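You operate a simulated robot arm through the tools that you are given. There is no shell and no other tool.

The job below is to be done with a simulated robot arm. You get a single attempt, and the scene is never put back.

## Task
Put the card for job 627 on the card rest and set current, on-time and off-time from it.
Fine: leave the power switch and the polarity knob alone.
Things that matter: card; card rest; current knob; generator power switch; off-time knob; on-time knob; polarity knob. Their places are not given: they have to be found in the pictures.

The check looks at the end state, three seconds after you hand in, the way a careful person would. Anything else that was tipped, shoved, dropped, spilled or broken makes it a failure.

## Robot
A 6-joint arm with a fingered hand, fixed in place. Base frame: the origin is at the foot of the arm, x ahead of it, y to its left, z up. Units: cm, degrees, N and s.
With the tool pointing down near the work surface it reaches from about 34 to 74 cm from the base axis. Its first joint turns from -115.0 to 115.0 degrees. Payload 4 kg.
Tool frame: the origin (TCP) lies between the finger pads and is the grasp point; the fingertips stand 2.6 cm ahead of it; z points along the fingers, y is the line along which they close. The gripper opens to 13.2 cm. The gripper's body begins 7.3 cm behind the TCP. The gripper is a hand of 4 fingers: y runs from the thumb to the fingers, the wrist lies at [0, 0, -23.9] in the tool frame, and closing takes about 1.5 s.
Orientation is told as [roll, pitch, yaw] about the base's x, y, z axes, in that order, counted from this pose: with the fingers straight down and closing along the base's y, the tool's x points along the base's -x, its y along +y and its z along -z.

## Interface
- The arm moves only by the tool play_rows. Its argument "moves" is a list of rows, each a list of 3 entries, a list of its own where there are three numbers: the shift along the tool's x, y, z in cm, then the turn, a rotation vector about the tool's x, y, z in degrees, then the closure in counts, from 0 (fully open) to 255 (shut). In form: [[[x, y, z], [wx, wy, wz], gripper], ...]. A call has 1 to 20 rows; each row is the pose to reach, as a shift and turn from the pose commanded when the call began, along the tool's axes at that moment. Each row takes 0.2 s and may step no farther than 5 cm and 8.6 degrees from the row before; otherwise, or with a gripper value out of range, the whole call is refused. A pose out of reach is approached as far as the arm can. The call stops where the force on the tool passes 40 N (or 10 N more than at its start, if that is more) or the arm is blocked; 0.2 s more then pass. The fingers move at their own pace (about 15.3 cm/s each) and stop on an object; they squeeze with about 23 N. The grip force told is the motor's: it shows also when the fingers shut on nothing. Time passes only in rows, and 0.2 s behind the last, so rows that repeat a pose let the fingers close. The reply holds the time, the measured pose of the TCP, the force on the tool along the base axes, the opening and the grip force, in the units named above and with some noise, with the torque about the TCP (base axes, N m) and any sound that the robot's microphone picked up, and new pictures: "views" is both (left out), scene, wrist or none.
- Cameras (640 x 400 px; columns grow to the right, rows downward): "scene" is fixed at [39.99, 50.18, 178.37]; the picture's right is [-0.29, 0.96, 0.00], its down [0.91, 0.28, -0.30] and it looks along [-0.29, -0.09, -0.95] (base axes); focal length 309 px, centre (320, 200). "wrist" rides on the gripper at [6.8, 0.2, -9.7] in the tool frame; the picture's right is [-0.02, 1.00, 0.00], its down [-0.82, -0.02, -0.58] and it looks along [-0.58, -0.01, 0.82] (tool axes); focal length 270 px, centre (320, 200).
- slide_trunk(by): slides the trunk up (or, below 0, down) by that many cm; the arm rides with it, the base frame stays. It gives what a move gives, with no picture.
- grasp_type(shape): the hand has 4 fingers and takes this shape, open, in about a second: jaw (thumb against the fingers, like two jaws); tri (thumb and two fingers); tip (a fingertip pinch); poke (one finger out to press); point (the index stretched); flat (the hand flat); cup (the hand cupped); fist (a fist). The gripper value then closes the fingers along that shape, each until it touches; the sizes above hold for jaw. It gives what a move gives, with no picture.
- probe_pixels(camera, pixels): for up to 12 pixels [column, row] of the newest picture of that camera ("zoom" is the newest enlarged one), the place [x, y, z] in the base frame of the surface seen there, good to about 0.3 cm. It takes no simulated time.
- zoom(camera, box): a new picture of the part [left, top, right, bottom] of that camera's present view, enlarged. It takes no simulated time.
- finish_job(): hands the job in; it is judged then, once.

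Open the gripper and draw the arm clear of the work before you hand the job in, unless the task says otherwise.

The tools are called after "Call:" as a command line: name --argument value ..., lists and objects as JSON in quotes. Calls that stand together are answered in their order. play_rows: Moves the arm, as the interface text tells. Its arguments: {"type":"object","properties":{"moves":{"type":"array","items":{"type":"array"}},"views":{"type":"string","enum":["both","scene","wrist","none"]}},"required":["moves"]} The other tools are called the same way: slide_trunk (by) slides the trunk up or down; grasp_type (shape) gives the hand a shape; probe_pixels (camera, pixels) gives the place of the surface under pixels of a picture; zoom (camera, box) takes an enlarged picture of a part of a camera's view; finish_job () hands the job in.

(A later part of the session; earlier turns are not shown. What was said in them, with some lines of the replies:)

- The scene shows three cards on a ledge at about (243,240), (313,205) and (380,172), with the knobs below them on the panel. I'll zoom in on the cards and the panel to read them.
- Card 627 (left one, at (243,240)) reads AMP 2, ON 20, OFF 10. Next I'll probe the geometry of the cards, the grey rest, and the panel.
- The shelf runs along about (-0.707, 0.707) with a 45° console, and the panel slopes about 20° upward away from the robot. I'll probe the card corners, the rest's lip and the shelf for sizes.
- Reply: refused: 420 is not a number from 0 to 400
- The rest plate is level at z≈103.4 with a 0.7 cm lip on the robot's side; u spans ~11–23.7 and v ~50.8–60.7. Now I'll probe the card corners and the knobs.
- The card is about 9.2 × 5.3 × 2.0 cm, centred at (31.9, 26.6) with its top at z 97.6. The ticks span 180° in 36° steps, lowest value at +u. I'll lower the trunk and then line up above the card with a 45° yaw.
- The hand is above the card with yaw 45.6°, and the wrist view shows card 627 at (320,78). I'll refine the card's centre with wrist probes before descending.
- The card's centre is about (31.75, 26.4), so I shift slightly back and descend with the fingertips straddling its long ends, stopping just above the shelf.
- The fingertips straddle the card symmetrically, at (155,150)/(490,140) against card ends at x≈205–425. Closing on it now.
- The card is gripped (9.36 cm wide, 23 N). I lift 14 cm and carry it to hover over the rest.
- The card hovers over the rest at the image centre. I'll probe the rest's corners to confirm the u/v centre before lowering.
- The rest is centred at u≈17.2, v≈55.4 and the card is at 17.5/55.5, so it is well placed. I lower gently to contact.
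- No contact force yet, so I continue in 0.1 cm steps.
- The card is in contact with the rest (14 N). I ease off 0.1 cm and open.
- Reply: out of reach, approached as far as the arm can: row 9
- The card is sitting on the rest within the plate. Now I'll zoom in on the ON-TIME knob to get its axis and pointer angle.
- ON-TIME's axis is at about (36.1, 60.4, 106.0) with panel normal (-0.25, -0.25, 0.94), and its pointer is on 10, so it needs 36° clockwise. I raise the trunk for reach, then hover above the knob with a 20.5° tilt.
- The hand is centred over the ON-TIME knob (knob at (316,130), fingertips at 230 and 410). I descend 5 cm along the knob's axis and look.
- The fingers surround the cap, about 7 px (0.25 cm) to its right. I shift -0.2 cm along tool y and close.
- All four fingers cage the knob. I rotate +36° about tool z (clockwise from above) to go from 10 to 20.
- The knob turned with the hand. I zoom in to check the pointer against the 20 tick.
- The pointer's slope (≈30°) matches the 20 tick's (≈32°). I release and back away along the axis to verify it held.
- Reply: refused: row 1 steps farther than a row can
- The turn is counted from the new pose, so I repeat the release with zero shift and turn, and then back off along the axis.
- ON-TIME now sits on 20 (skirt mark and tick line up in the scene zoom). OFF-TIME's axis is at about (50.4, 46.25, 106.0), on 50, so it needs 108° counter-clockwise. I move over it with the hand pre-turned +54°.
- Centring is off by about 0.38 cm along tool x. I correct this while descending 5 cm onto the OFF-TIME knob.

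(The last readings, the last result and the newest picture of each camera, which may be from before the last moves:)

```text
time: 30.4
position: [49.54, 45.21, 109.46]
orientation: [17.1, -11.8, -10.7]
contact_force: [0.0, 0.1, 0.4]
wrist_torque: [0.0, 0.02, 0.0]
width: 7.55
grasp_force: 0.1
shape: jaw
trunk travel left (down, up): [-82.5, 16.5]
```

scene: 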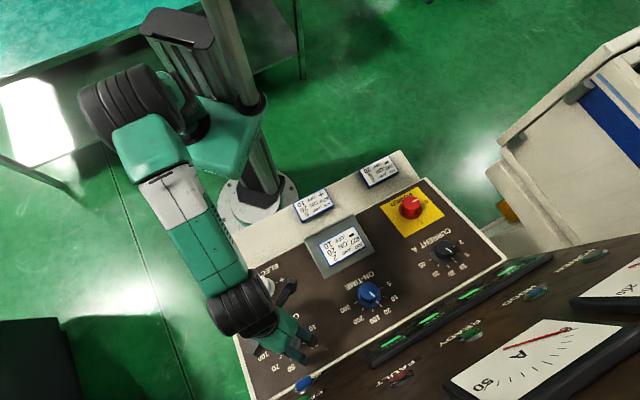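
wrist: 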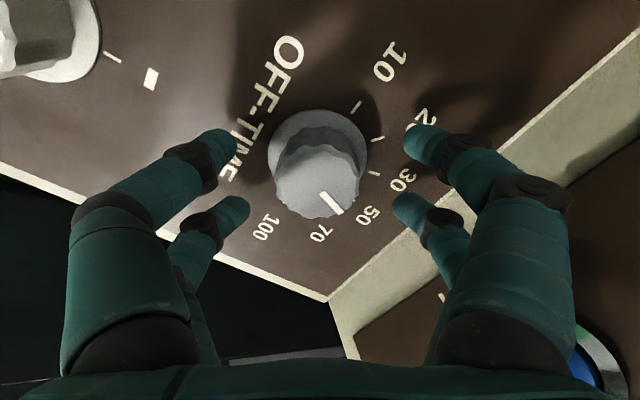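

The knob sits centred between the fingers (cap at (316,180)), so I close.

Call:
play_rows --moves '[[[0, -0.1, 0], [0, 0, 0], 130], [[0, -0.1, 0], [0, 0, 0], 150], [[0, -0.1, 0], [0, 0, 0], 180], [[0, -0.1, 0], [0, 0, 0], 255], [[0, -0.1, 0], [0, 0, 0], 255], [[0, -0.1, 0], [0, 0, 0], 255], [[0, -0.1, 0], [0, 0, 0], 255]]' --views "wrist"

```text
time: 32.0
position: [49.57, 45.35, 109.46]
orientation: [16.9, -11.8, -10.7]
contact_force: [3.3, 1.5, -1.8]
wrist_torque: [-0.02, -0.03, 0.01]
width: 1.82
grasp_force: 22.8
shape: jaw
trunk travel left (down, up): [-82.5, 16.5]
```

wrist: 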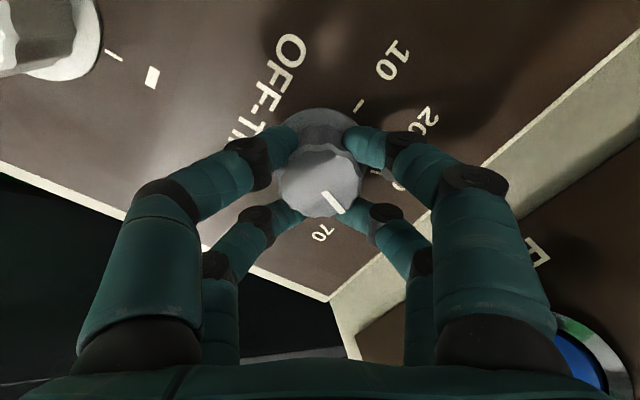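

The grip looks good. I rotate −108° about tool z in 7.2° steps (50 → 10).

Call:
play_rows --moves '[[[0, 0, 0], [0, 0, -7.2], 255], [[0, 0, 0], [0, 0, -14.4], 255], [[0, 0, 0], [0, 0, -21.6], 255], [[0, 0, 0], [0, 0, -28.8], 255], [[0, 0, 0], [0, 0, -36], 255], [[0, 0, 0], [0, 0, -43.2], 255], [[0, 0, 0], [0, 0, -50.4], 255], [[0, 0, 0], [0, 0, -57.6], 255], [[0, 0, 0], [0, 0, -64.8], 255], [[0, 0, 0], [0, 0, -72], 255], [[0, 0, 0], [0, 0, -79.2], 255], [[0, 0, 0], [0, 0, -86.4], 255], [[0, 0, 0], [0, 0, -93.6], 255], [[0, 0, 0], [0, 0, -100.8], 255], [[0, 0, 0], [0, 0, -108], 255], [[0, 0, 0], [0, 0, -108], 255]]'

```text
time: 35.4
position: [49.4, 45.36, 109.34]
orientation: [-16.8, -11.9, 100.9]
contact_force: [-6.2, 16.4, 3.3]
wrist_torque: [0.33, 0.18, 0.18]
width: 1.78
grasp_force: 22.8
shape: jaw
trunk travel left (down, up): [-82.5, 16.5]
```

scene: 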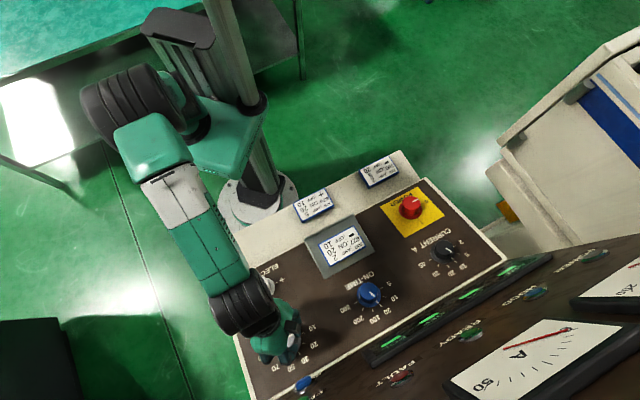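
wrist: 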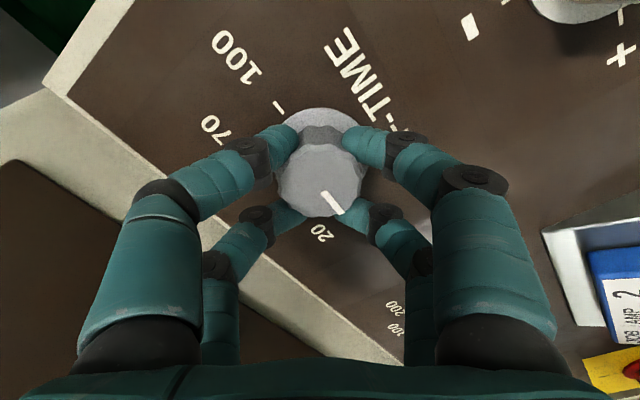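

The knob followed the hand. There is some side force (16 N), so I open gently and back off along the axis to inspect it.

Call:
play_rows --moves '[[[0, 0, 0], [0, 0, 0], 150], [[0, 0, 0], [0, 0, 0], 110], [[0, 0, 0], [0, 0, 0], 110], [[0, 0, 0], [0, 0, 0], 110], [[0, 0, 0], [0, 0, 0], 110], [[0, 0, -2], [0, 0, 0], 110], [[0, 0, -5], [0, 0, 0], 110], [[0, 0, -8], [0, 0, 0], 110], [[0, 0, -10], [0, 0, 8], 110], [[0, 0, -10], [0, 0, 16], 110], [[0, 0, -10], [0, 0, 24], 110], [[0, 0, -10], [0, 0, 32], 110], [[0, 0, -10], [0, 0, 40], 110], [[0, 0, -10], [0, 0, 48], 110], [[0, 0, -10], [0, 0, 54], 110]]'

Call:
zoom --camera "scene" --box '[258, 315, 322, 375]'

Call:
zoom --camera "wrist" --box '[220, 35, 420, 175]'

```text
time: 38.6
position: [47.1, 42.69, 118.72]
orientation: [0.2, -20.6, 44.9]
contact_force: [-0.1, 0.0, 0.9]
wrist_torque: [0.03, 0.0, 0.02]
width: 7.43
grasp_force: 0.1
shape: jaw
trunk travel left (down, up): [-82.5, 16.5]
```

scene: 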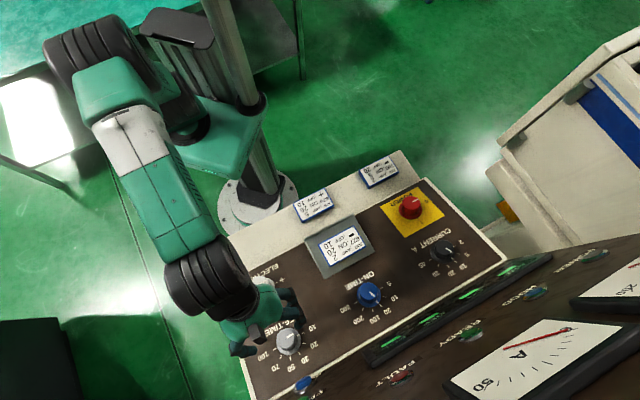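
wrist: 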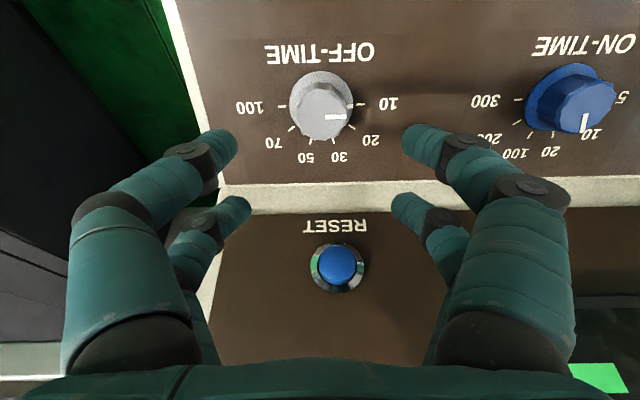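

```text
6.67 times, centred on (290, 345) of scene
```

zoom: 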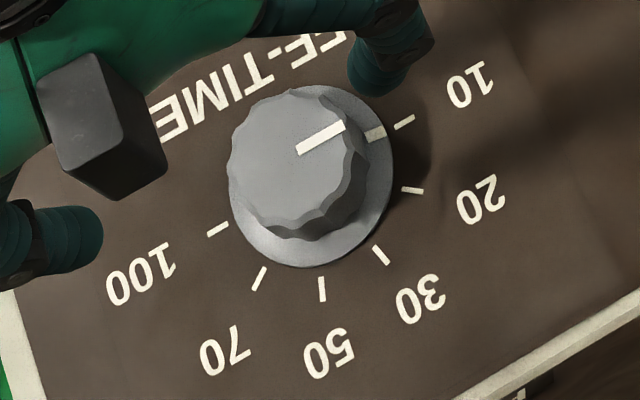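

```text
2.86 times, centred on (320, 105) of wrist
```

zoom: 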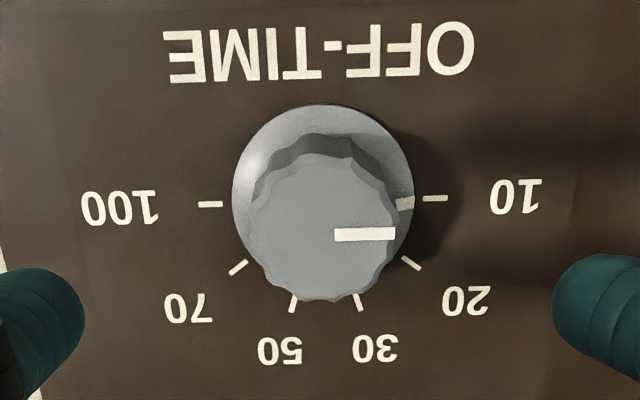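

OFF-TIME is on 10. Next I locate the CURRENT knob's axis from its tick marks.

Call:
zoom --camera "scene" --box '[412, 220, 476, 280]'

Call:
probe_pixels --camera "zoom" --pixels '[[389, 174], [413, 227], [398, 278], [348, 307], [283, 301], [230, 265], [320, 180], [374, 256]]'

```text
6.67 times, centred on (444, 250) of scene
```

zoom: 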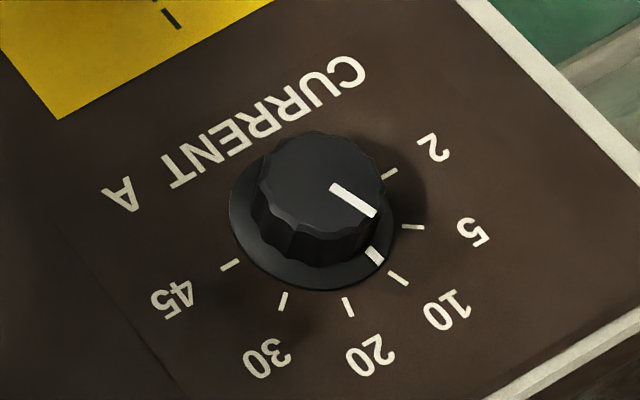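

```text
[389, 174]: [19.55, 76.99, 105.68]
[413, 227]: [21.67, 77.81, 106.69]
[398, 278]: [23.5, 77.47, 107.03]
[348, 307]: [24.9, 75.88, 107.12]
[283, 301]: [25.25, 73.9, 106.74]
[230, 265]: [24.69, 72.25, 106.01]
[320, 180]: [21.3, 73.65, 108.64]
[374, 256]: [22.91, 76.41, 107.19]
```

CURRENT's axis is at about (22.1, 74.6, 105.9) with the pointer on 10, so it needs 72° counter-clockwise to reach 2. I traverse 40 cm along the panel at safe height, pre-turning +36°.

Call:
play_rows --moves '[[[0, 3, 0], [0, 0, 0], 110], [[0, 6, 0], [0, 0, 0], 110], [[0, 9, 0], [0, 0, 0], 110], [[0, 12, 0], [0, 0, 0], 110], [[0, 15, 0], [0, 0, 4], 110], [[0, 18, 0], [0, 0, 8], 110], [[0, 21, 0], [0, 0, 12], 110], [[0, 24, 0], [0, 0, 16], 110], [[0, 27, 0], [0, 0, 20], 110], [[0, 30, 0], [0, 0, 24], 110], [[0, 33, 0], [0, 0, 28], 110], [[0, 36, 0], [0, 0, 32], 110], [[0, 38.5, 0], [0, 0, 36], 110], [[0, 40.2, 0], [0, 0, 36], 110], [[0, 40.2, 2], [0, 0, 36], 110], [[0, 40.2, 4], [0, 0, 36], 110], [[0, 40.2, 4], [0, 0, 36], 110]]'

```text
time: 42.2
position: [19.28, 70.35, 114.37]
orientation: [12.5, -16.4, 7.2]
contact_force: [0.3, -1.1, 0.6]
wrist_torque: [-0.04, 0.0, -0.01]
width: 7.51
grasp_force: 0.0
shape: jaw
out of reach, approached as far as the arm can: row 13, 14, 15, 16, 17
trunk travel left (down, up): [-82.5, 16.5]
```

scene: 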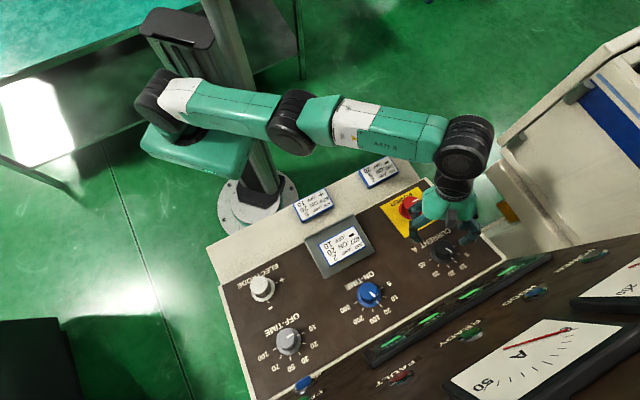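
wrist: 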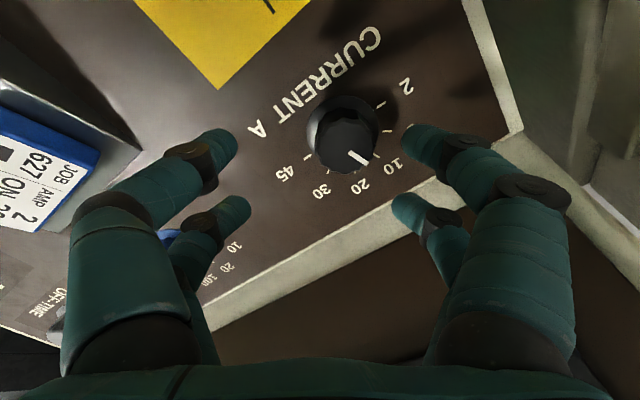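

The arm is at full stretch, because the wrist (z≈137) is well above the shoulder. Raising the trunk 16 cm should line them up and extend the reach.

Call:
slide_trunk --by 16

Call:
play_rows --moves '[[[0, 0, 0], [0, 0, 0], 110]]' --views "none"

```text
time: 44.1
position: [19.21, 70.24, 130.45]
orientation: [12.5, -16.3, 7.2]
contact_force: [0.3, -0.4, -0.3]
wrist_torque: [-0.02, -0.01, 0.01]
width: 7.48
grasp_force: 0.1
shape: jaw
trunk travel left (down, up): [-98.5, 0.5]
```

```text
time: 44.5
position: [19.27, 70.28, 130.34]
orientation: [12.4, -16.6, 7.2]
contact_force: [0.2, -0.9, 0.0]
wrist_torque: [-0.03, -0.05, -0.02]
width: 7.48
grasp_force: 0.1
shape: jaw
trunk travel left (down, up): [-98.5, 0.5]
```

I now move linearly to a hover about 9.6 cm above the CURRENT knob along its axis.

Call:
play_rows --moves '[[[0.93, -0.35, 3.76], [0, 0, 0], 110], [[1.85, -0.7, 7.5], [0, 0, 0], 110], [[2.78, -1.05, 11.3], [0, 0, 0], 110], [[3.7, -1.39, 15.06], [0, 0, 0], 110], [[3.7, -1.39, 15.06], [0, 0, 0], 110], [[3.7, -1.39, 15.06], [0, 0, 0], 110]]'

```text
time: 45.9
position: [19.97, 73.84, 115.25]
orientation: [12.5, -16.3, 7.2]
contact_force: [0.0, -0.2, -0.2]
wrist_torque: [-0.03, 0.0, -0.02]
width: 7.49
grasp_force: 0.0
shape: jaw
out of reach, approached as far as the arm can: row 1, 2, 3, 4, 5, 6
trunk travel left (down, up): [-98.5, 0.5]
```

scene: 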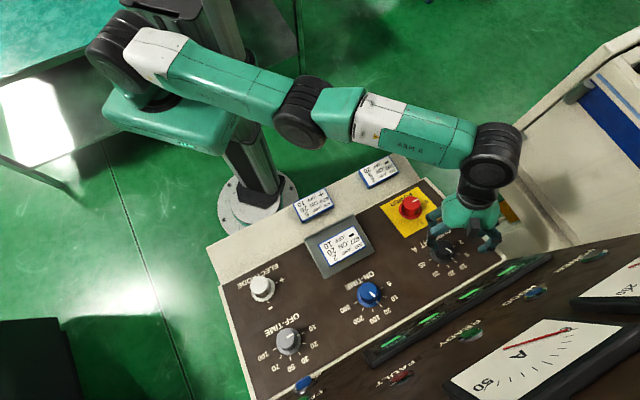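
wrist: 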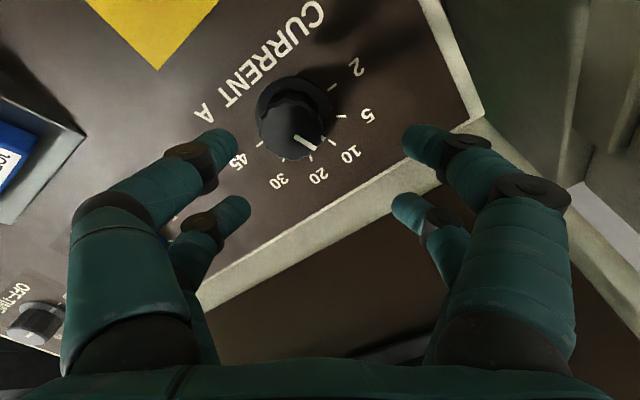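

The command had overshot (it was still relative to the unreachable pose), leaving the hand 1.6 cm off. I correct back toward the knob's axis.

Call:
play_rows --moves '[[[0.25, -0.8, 0], [0, 0, 0], 110], [[0.52, -1.58, 0], [0, 0, 0], 110], [[0.52, -1.58, 0], [0, 0, 0], 110]]' --views "wrist"

```text
time: 46.7
position: [19.84, 74.01, 115.02]
orientation: [12.5, -16.4, 7.2]
contact_force: [0.3, 0.2, 0.1]
wrist_torque: [0.02, -0.02, -0.01]
width: 7.47
grasp_force: 0.0
shape: jaw
out of reach, approached as far as the arm can: row 1, 2, 3
trunk travel left (down, up): [-98.5, 0.5]
```

wrist: 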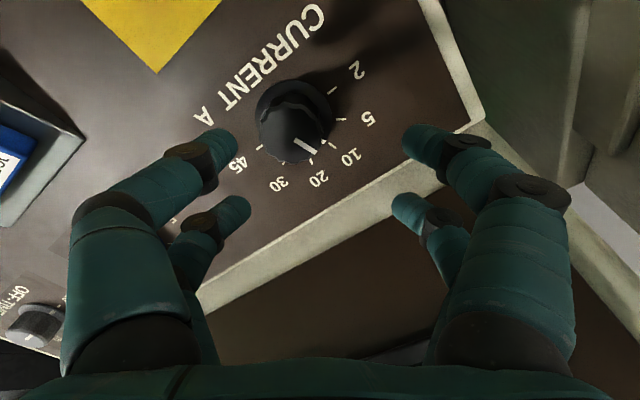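

The arm barely moved, so it's still commanded beyond its reach. I pull back several cm along tool x and up, to get a clean reachable reference pose.

Call:
play_rows --moves '[[[0, -1, -3], [0, 0, 0], 110], [[0, -2, -6], [0, 0, 0], 110], [[1, -4, -6], [0, 0, 0], 110], [[3, -6, -6], [0, 0, 0], 110], [[3, -6, -6], [0, 0, 0], 110]]' --views "both"

```text
time: 47.9
position: [17.92, 73.27, 120.43]
orientation: [12.4, -16.4, 7.2]
contact_force: [-0.6, 1.3, 0.3]
wrist_torque: [0.02, 0.0, 0.05]
width: 7.48
grasp_force: 0.1
shape: jaw
out of reach, approached as far as the arm can: row 1, 2, 3, 4, 5
trunk travel left (down, up): [-98.5, 0.5]
```

scene: 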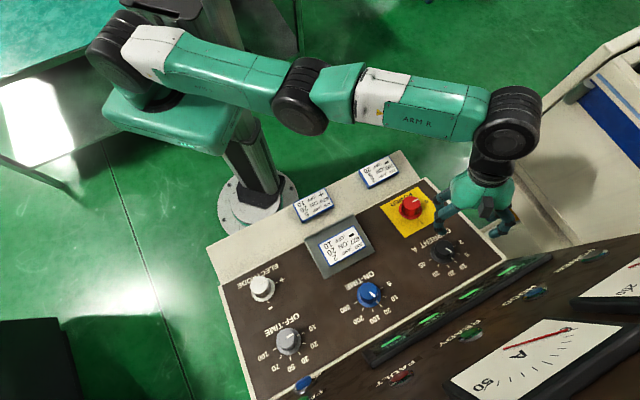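
wrist: 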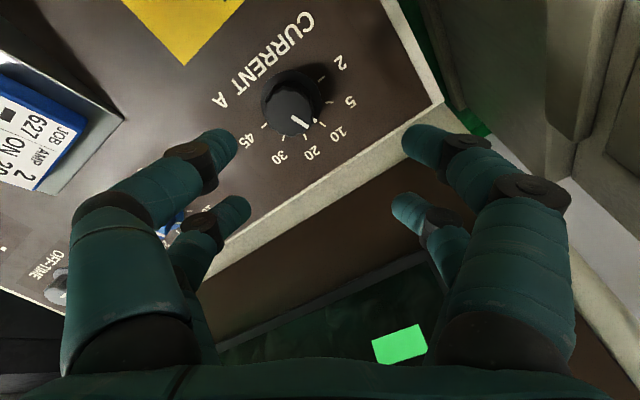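

The in-plane part of the command had no effect, so I need to understand the arm's geometry. I probe points along the arm links in the scene view.

Call:
probe_pixels --camera "scene" --pixels '[[112, 48], [150, 50], [200, 65], [260, 85], [301, 95], [340, 95], [410, 120], [470, 100], [512, 115], [490, 170], [170, 125], [225, 130]]'

```text
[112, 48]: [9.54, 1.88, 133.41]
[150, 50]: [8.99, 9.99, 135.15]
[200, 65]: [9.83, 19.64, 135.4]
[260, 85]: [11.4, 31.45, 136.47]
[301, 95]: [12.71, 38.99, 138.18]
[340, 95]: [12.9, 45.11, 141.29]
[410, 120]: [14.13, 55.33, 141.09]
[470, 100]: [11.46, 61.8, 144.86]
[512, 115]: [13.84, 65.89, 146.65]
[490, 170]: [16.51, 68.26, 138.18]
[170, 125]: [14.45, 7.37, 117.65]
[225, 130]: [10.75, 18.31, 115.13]
```

The arm looks stuck at its straight-elbow singularity: elbow (12.7,39) and wrist (13.8,66) are in line with the shoulder (9.5,2). The commanded pose is now well inside reach and safely above the panel, so I hold and see whether it recovers.

Call:
play_rows --moves '[[[0, 0, -0.5], [0, 0, 0], 110], [[0, 0, -1], [0, 0, 0], 110], [[0, 0, -1.5], [0, 0, 0], 110], [[0, 0, -2], [0, 0, 0], 110], [[0, 0, -2], [0, 0, 0], 110], [[0, 0, -2], [0, 0, 0], 110]]' --views "none"

```text
time: 49.3
position: [17.71, 72.78, 122.3]
orientation: [12.5, -16.4, 7.2]
contact_force: [-0.3, 0.1, 0.1]
wrist_torque: [0.0, -0.01, 0.01]
width: 7.46
grasp_force: 0.1
shape: jaw
trunk travel left (down, up): [-98.5, 0.5]
```

That call executed cleanly (no out-of-reach flag). I now try a modest retreat along -tool y with views.

Call:
play_rows --moves '[[[0, -0.5, 0], [0, 0, 0], 110], [[0, -1, 0], [0, 0, 0], 110], [[0, -1.5, 0], [0, 0, 0], 110], [[0, -2, 0], [0, 0, 0], 110], [[0, -2, 0], [0, 0, 0], 110]]' --views "none"

```text
time: 50.5
position: [18.06, 72.69, 122.21]
orientation: [12.3, -16.4, 7.2]
contact_force: [-0.6, 0.0, 0.8]
wrist_torque: [-0.02, -0.02, 0.02]
width: 7.47
grasp_force: 0.0
shape: jaw
out of reach, approached as far as the arm can: row 1, 2, 3, 4, 5
trunk travel left (down, up): [-98.5, 0.5]
```

Only the x part was realised. I test going further up along -tool z, combined with a slight yaw turn toward neutral, and look at the arm's configuration.

Call:
play_rows --moves '[[[0, 0, -1], [0, 0, -6], 110], [[0, 0, -2], [0, 0, -12], 110], [[0, 0, -3], [0, 0, -18], 110], [[0, 0, -4], [0, 0, -24], 110], [[0, 0, -5], [0, 0, -30], 110], [[0, 0, -6], [0, 0, -36], 110], [[0, 0, -6], [0, 0, -36], 110]]' --views "both"

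```text
time: 52.1
position: [16.59, 71.18, 127.88]
orientation: [0.0, -20.5, 45.1]
contact_force: [0.1, -0.3, -0.1]
wrist_torque: [0.0, -0.01, 0.0]
width: 7.49
grasp_force: 0.0
shape: jaw
trunk travel left (down, up): [-98.5, 0.5]
```

scene: 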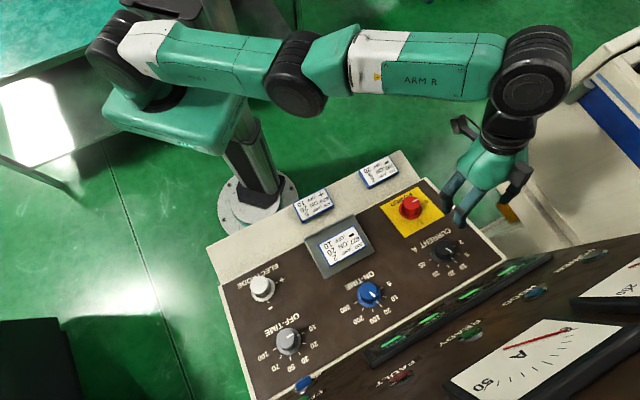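
wrist: 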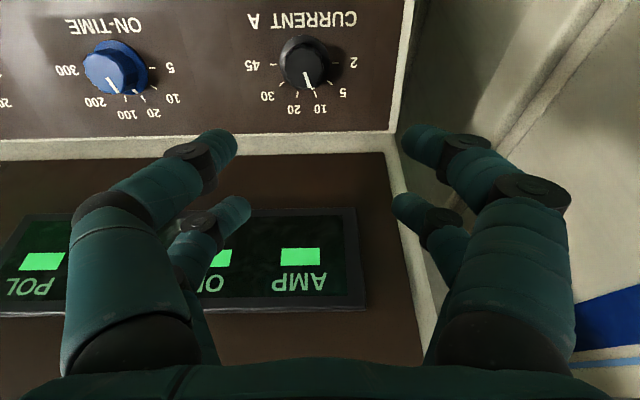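

The hand is up at z 127.9 and unflagged. I test a small pure -v retreat from here.

Call:
play_rows --moves '[[[0.94, 0, -0.35], [0, 0, 0], 110], [[1.9, 0, -0.7], [0, 0, 0], 110], [[2.8, 0, -1.05], [0, 0, 0], 110], [[2.8, 0, -1.05], [0, 0, 0], 110]]' --views "none"

Call:
probe_pixels --camera "scene" --pixels '[[105, 45], [170, 45], [220, 60], [260, 62], [298, 70], [340, 62], [400, 62], [470, 65], [535, 75], [110, 60], [500, 130], [280, 95]]'

```text
time: 53.1
position: [14.72, 71.03, 128.6]
orientation: [0.1, -20.5, 45.0]
contact_force: [0.2, 0.9, -0.1]
wrist_torque: [0.02, 0.0, -0.02]
width: 7.46
grasp_force: 0.1
shape: jaw
out of reach, approached as far as the arm can: row 1, 2, 3, 4
trunk travel left (down, up): [-98.5, 0.5]
```

```text
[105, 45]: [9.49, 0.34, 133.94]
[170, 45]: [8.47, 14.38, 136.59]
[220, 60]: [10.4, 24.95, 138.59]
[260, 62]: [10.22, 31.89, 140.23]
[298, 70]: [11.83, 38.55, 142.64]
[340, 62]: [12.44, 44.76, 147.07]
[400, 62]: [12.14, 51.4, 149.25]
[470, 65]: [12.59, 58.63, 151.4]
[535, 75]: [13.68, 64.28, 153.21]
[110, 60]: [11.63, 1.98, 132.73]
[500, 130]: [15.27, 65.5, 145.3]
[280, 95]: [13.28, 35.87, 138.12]
```

The link slopes (0.21 on the upper arm against 0.31 on the forearm) show that the elbow flipped slightly to the elbow-down side and sits at its limit. I try straightening by pushing outward along the arm, then retreating, high above the panel.

Call:
play_rows --moves '[[[-0.8, 0.65, 0], [0, 0, 0], 110], [[-2.3, 1.9, 0.2], [0, 0, 0], 110], [[-3.8, 3.2, 0.3], [0, 0, 0], 110], [[-3.8, 3.2, 0.3], [0, 0, 0], 110], [[-0.5, 0.5, 0], [0, 0, 0], 110], [[1.5, -1.3, 0], [0, 0, 0], 110], [[3, -2.5, 0], [0, 0, 0], 110], [[3, -2.5, 0], [0, 0, 0], 110]]' --views "none"

```text
time: 54.9
position: [14.4, 67.19, 127.53]
orientation: [0.2, -20.6, 45.0]
contact_force: [-1.1, -0.4, -0.4]
wrist_torque: [-0.04, 0.03, 0.0]
width: 7.44
grasp_force: 0.1
shape: jaw
out of reach, approached as far as the arm can: row 1, 2, 3, 4, 5
trunk travel left (down, up): [-98.5, 0.5]
```

The elbow is recovered and the hand retreated to (14.4, 67.2, 127.5). I approach the CURRENT hover again with 4° extra tilt to bring the wrist about 1.4 cm further inside reach.

Call:
play_rows --moves '[[[-0.3, 0, 2.4], [-0.2, -0.65, 6], 110], [[-0.6, -0.1, 4.8], [-0.4, -1.3, 12], 110], [[-0.9, -0.1, 7.2], [-0.6, -1.95, 18], 110], [[-1.2, -0.1, 9.6], [-0.84, -2.6, 24], 110], [[-1.5, -0.2, 12], [-1.05, -3.2, 30], 110], [[-1.85, -0.2, 14.47], [-1.26, -3.87, 36], 110], [[-1.85, -0.2, 14.47], [-1.26, -3.87, 36], 110]]'

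```text
time: 56.5
position: [19.28, 72.07, 114.73]
orientation: [15.2, -19.6, 6.2]
contact_force: [-0.7, 0.0, 0.2]
wrist_torque: [-0.04, 0.0, 0.01]
width: 7.49
grasp_force: 0.1
shape: jaw
trunk travel left (down, up): [-98.5, 0.5]
```

scene: 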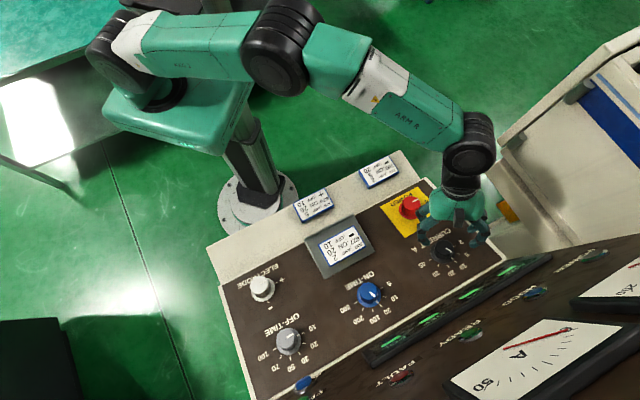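
wrist: 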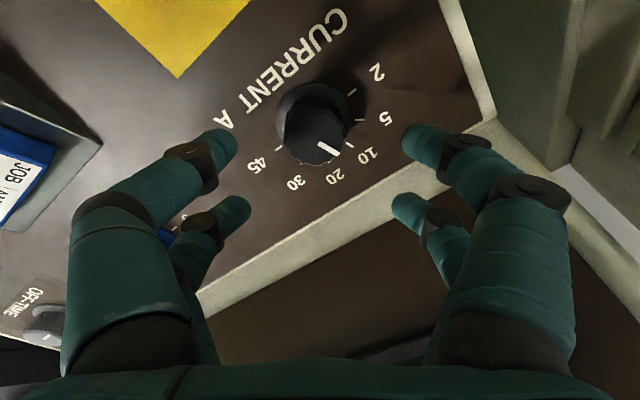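

Arm geometry is now healthy (elbow visibly bent), and the hand is within 0.2 cm of the wanted hover. I descend 6 cm with a small -0.2 cm y correction.

Call:
play_rows --moves '[[[0, -0.2, 1.5], [0, 0, 0], 110], [[0, -0.2, 3], [0, 0, 0], 110], [[0, -0.2, 4.5], [0, 0, 0], 110], [[0, -0.2, 5.4], [0, 0, 0], 110], [[0, -0.2, 5.9], [0, 0, 0], 110], [[0, -0.2, 5.9], [0, 0, 0], 110]]'

```text
time: 57.9
position: [21.09, 73.58, 109.25]
orientation: [15.3, -19.6, 6.4]
contact_force: [-0.5, 0.5, -0.3]
wrist_torque: [-0.04, -0.03, -0.01]
width: 7.48
grasp_force: 0.0
shape: jaw
trunk travel left (down, up): [-98.5, 0.5]
```

scene: 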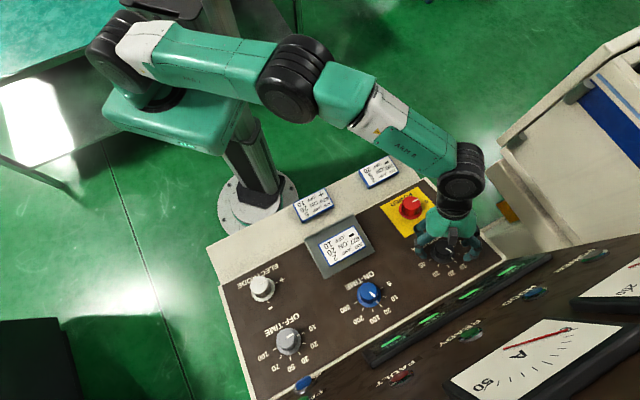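
wrist: 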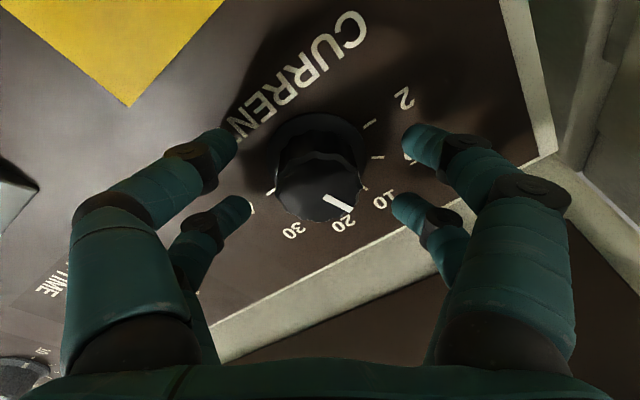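

The cap at (316,182) is centred between the fingers, so I close on it.

Call:
play_rows --moves '[[[0, -0.1, 0], [0, 0, 0], 130], [[0, -0.1, 0], [0, 0, 0], 150], [[0, -0.1, 0], [0, 0, 0], 180], [[0, -0.1, 0], [0, 0, 0], 255], [[0, -0.1, 0], [0, 0, 0], 255], [[0, -0.1, 0], [0, 0, 0], 255], [[0, -0.1, 0], [0, 0, 0], 255]]' --views "wrist"

```text
time: 59.5
position: [21.23, 73.34, 109.15]
orientation: [15.1, -19.5, 6.3]
contact_force: [1.8, 0.2, -2.6]
wrist_torque: [-0.06, 0.02, -0.02]
width: 1.77
grasp_force: 22.7
shape: jaw
trunk travel left (down, up): [-98.5, 0.5]
```

wrist: 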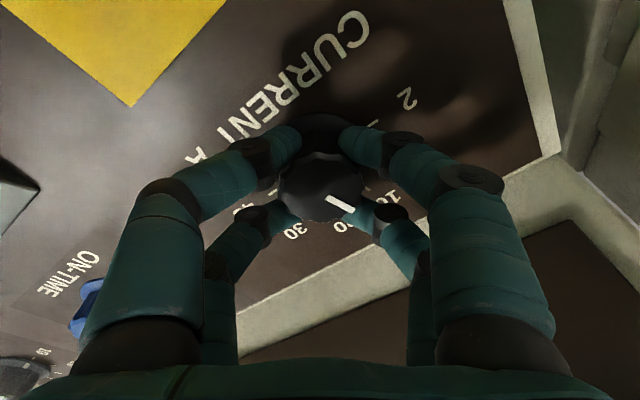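

The knob is gripped with low forces. I rotate −72° about tool z in 6° steps (10 → 2).

Call:
play_rows --moves '[[[0, 0, 0], [0, 0, -6], 255], [[0, 0, 0], [0, 0, -12], 255], [[0, 0, 0], [0, 0, -18], 255], [[0, 0, 0], [0, 0, -24], 255], [[0, 0, 0], [0, 0, -30], 255], [[0, 0, 0], [0, 0, -36], 255], [[0, 0, 0], [0, 0, -42], 255], [[0, 0, 0], [0, 0, -48], 255], [[0, 0, 0], [0, 0, -54], 255], [[0, 0, 0], [0, 0, -60], 255], [[0, 0, 0], [0, 0, -66], 255], [[0, 0, 0], [0, 0, -72], 255], [[0, 0, 0], [0, 0, -72], 255]]'

```text
time: 62.3
position: [21.06, 73.49, 109.17]
orientation: [-15.1, -19.7, 83.7]
contact_force: [-3.3, -1.3, -5.2]
wrist_torque: [-0.16, 0.59, 0.12]
width: 1.75
grasp_force: 23.0
shape: jaw
trunk travel left (down, up): [-98.5, 0.5]
```

scene: 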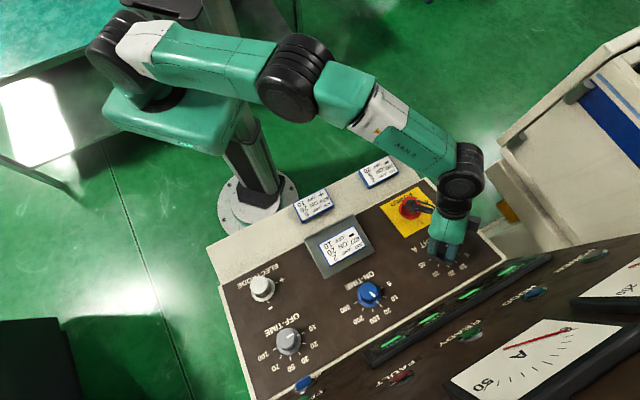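
wrist: 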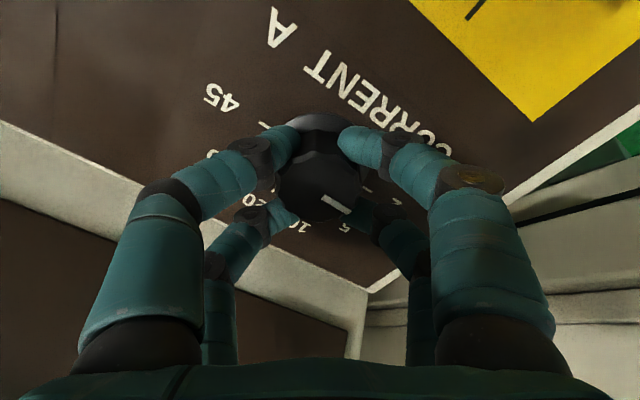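

The knob followed through the turn. I release and back off along the axis, staying within reach, and inspect.

Call:
play_rows --moves '[[[0, 0, 0], [0, 0, 0], 150], [[0, 0, 0], [0, 0, 0], 110], [[0, 0, 0], [0, 0, 0], 110], [[0, 0, 0], [0, 0, 0], 110], [[0, 0, 0], [0, 0, 0], 110], [[0, 0, -2], [0, 0, 0], 110], [[0, 0, -5], [0, 0, 0], 110], [[0, 0, -8], [0, 0, 0], 110], [[0, 0, -8], [0, 0, 8], 110], [[0, 0, -8], [0, 0, 16], 110], [[0, 0, -8], [0, 0, 24], 110], [[0, 0, -8], [0, 0, 32], 110], [[0, 0, -8], [0, 0, 36], 110]]'

Call:
zoom --camera "scene" --box '[380, 180, 476, 280]'

Call:
zoom --camera "wrist" --box '[220, 35, 420, 175]'

```text
time: 65.1
position: [18.81, 71.1, 116.45]
orientation: [0.1, -24.6, 44.9]
contact_force: [0.8, -0.4, 0.4]
wrist_torque: [0.0, -0.01, -0.01]
width: 7.45
grasp_force: 0.0
shape: jaw
trunk travel left (down, up): [-98.5, 0.5]
```

scene: 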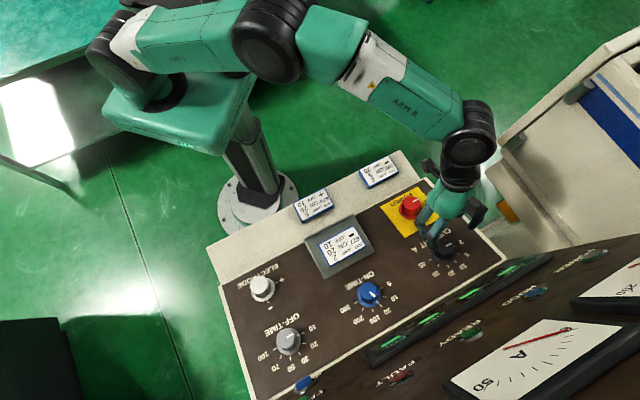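
wrist: 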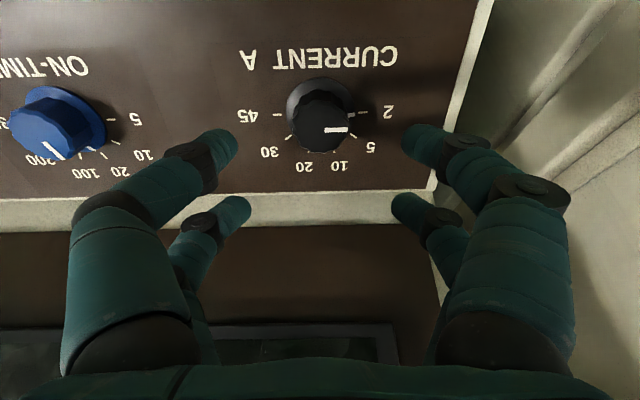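

```text
4.00 times, centred on (428, 230) of scene
```

zoom: 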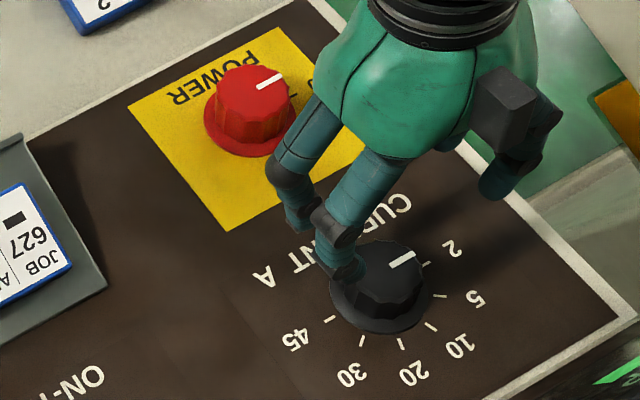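

```text
2.86 times, centred on (320, 105) of wrist
```

zoom: 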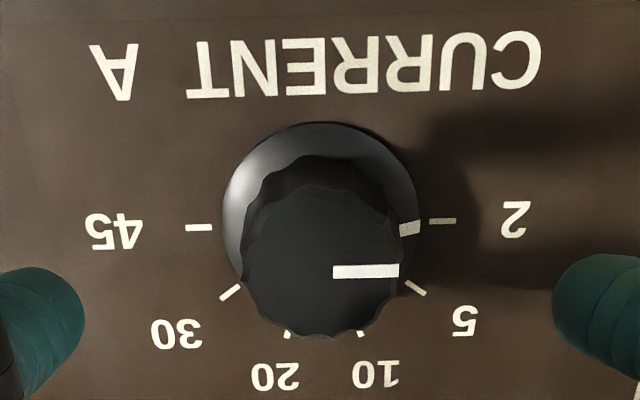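

CURRENT points to 2, and POWER still points to 0. I withdraw the arm upward and back, clear of the console, then make a final check.

Call:
play_rows --moves '[[[0, 0, -3], [0, 0, 0], 90], [[0, 0, -6], [0, 0, 0], 60], [[-1, -1, -9.5], [0, 4, 0], 30], [[-1.5, -3, -12.5], [0, 8, 0], 0], [[0, -6, -14], [0, 12, 0], 0], [[2.5, -9, -15.5], [0, 16, 0], 0], [[5, -12, -17], [0, 20, 0], 0], [[8, -15, -18], [0, 24, 0], 0], [[11, -18, -19], [0, 24, 0], 0], [[14, -21, -20], [0, 24, 0], 0], [[17, -24, -21], [0, 24, 0], 0], [[17.5, -25, -21.3], [0, 24, 0], 0], [[17.5, -25, -21.3], [0, 24, 0], 0]]'

Call:
zoom --camera "scene" --box '[220, 140, 500, 380]'

```text
time: 67.9
position: [18.88, 35.76, 128.55]
orientation: [0.1, -0.6, 45.0]
contact_force: [-0.1, 0.0, 0.4]
wrist_torque: [0.01, -0.03, 0.02]
width: 13.2
grasp_force: 0.1
shape: jaw
trunk travel left (down, up): [-98.5, 0.5]
```

scene: 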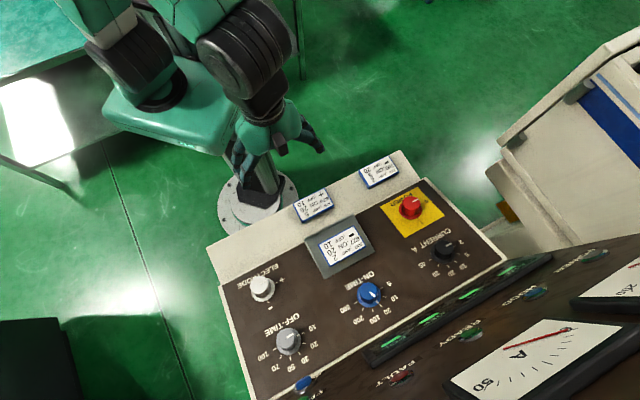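
wrist: 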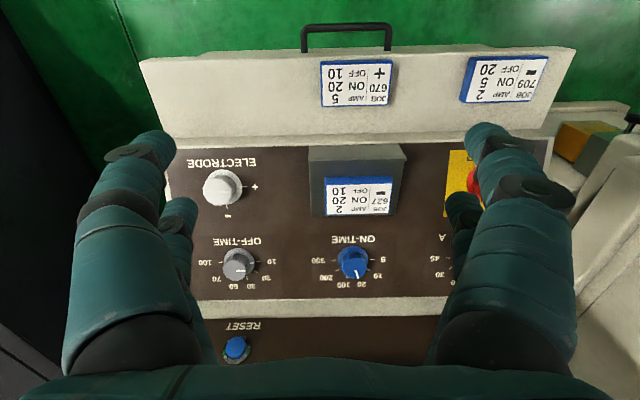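

```text
1.67 times, centred on (360, 260) of scene
```

zoom: 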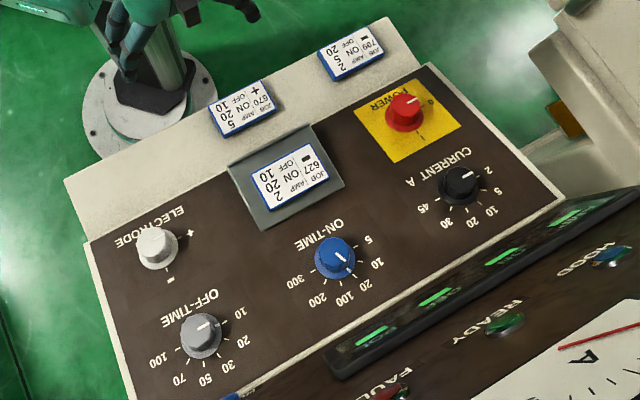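

Card and knobs look right. One last close check of each pointer now that the view is clear.

Call:
zoom --camera "scene" --box '[412, 220, 476, 280]'

Call:
zoom --camera "scene" --box '[336, 270, 400, 330]'

Call:
zoom --camera "scene" --box '[240, 265, 322, 375]'

Call:
zoom --camera "scene" --box '[360, 240, 560, 370]'

```text
6.67 times, centred on (444, 250) of scene
```

zoom: 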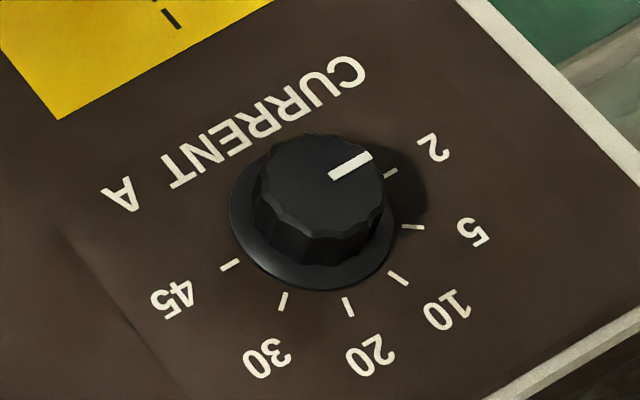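

```text
6.67 times, centred on (368, 300) of scene
```

zoom: 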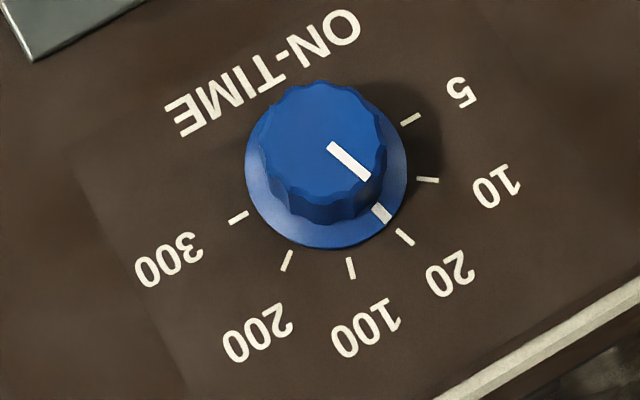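

```text
3.64 times, centred on (281, 320) of scene
```

zoom: 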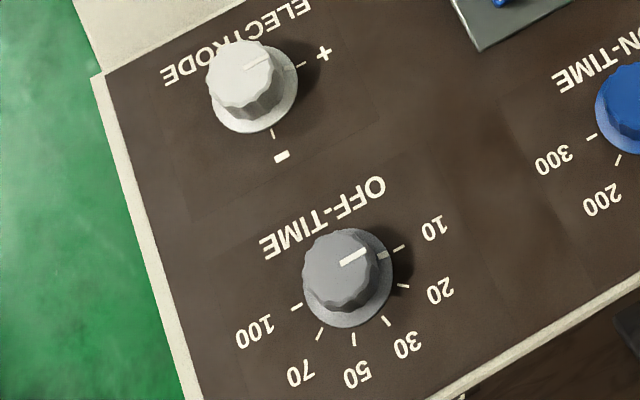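

```text
3.08 times, centred on (460, 305) of scene
```

zoom: 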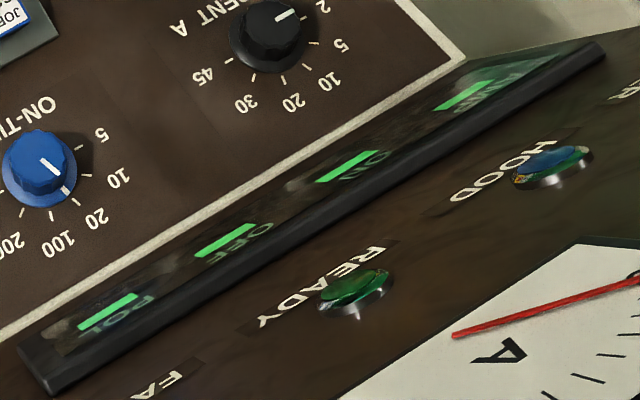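

CURRENT is on 2, ON-TIME on 20, OFF-TIME on 10. The polarity and power knobs haven't moved, card 627 is on the rest, and the arm is clear and open, so I hand in the job.

Call:
finish_job

```text
The job is handed in.
```

I put the card for job 627 on the rest and set the generator from it; the job is handed in, and no result has come back yet.

| Setting | Before | Now (from card 627) |
|---|---|---|
| Current | 10 | 2 |
| On-time | 10 | 20 |
| Off-time | 50 | 10 |

- **Alignment:** In the last close-ups all three pointers line up with their ticks. On-time may sit about 2° past its tick.
- **Left alone:** The power switch still points to 0 and the polarity knob still points to +. The card calls for −, but I left that knob alone as you asked.
- **Other cards:** The two other cards are still on the shelf, and nothing else looks disturbed in the final pictures. The gripper is open and the arm is drawn back clear of the console.
- **Arm problem:** While reaching for the current knob, the arm stretched straight and stuck. I freed it high above the panel without touching anything, then finished the setting normally.
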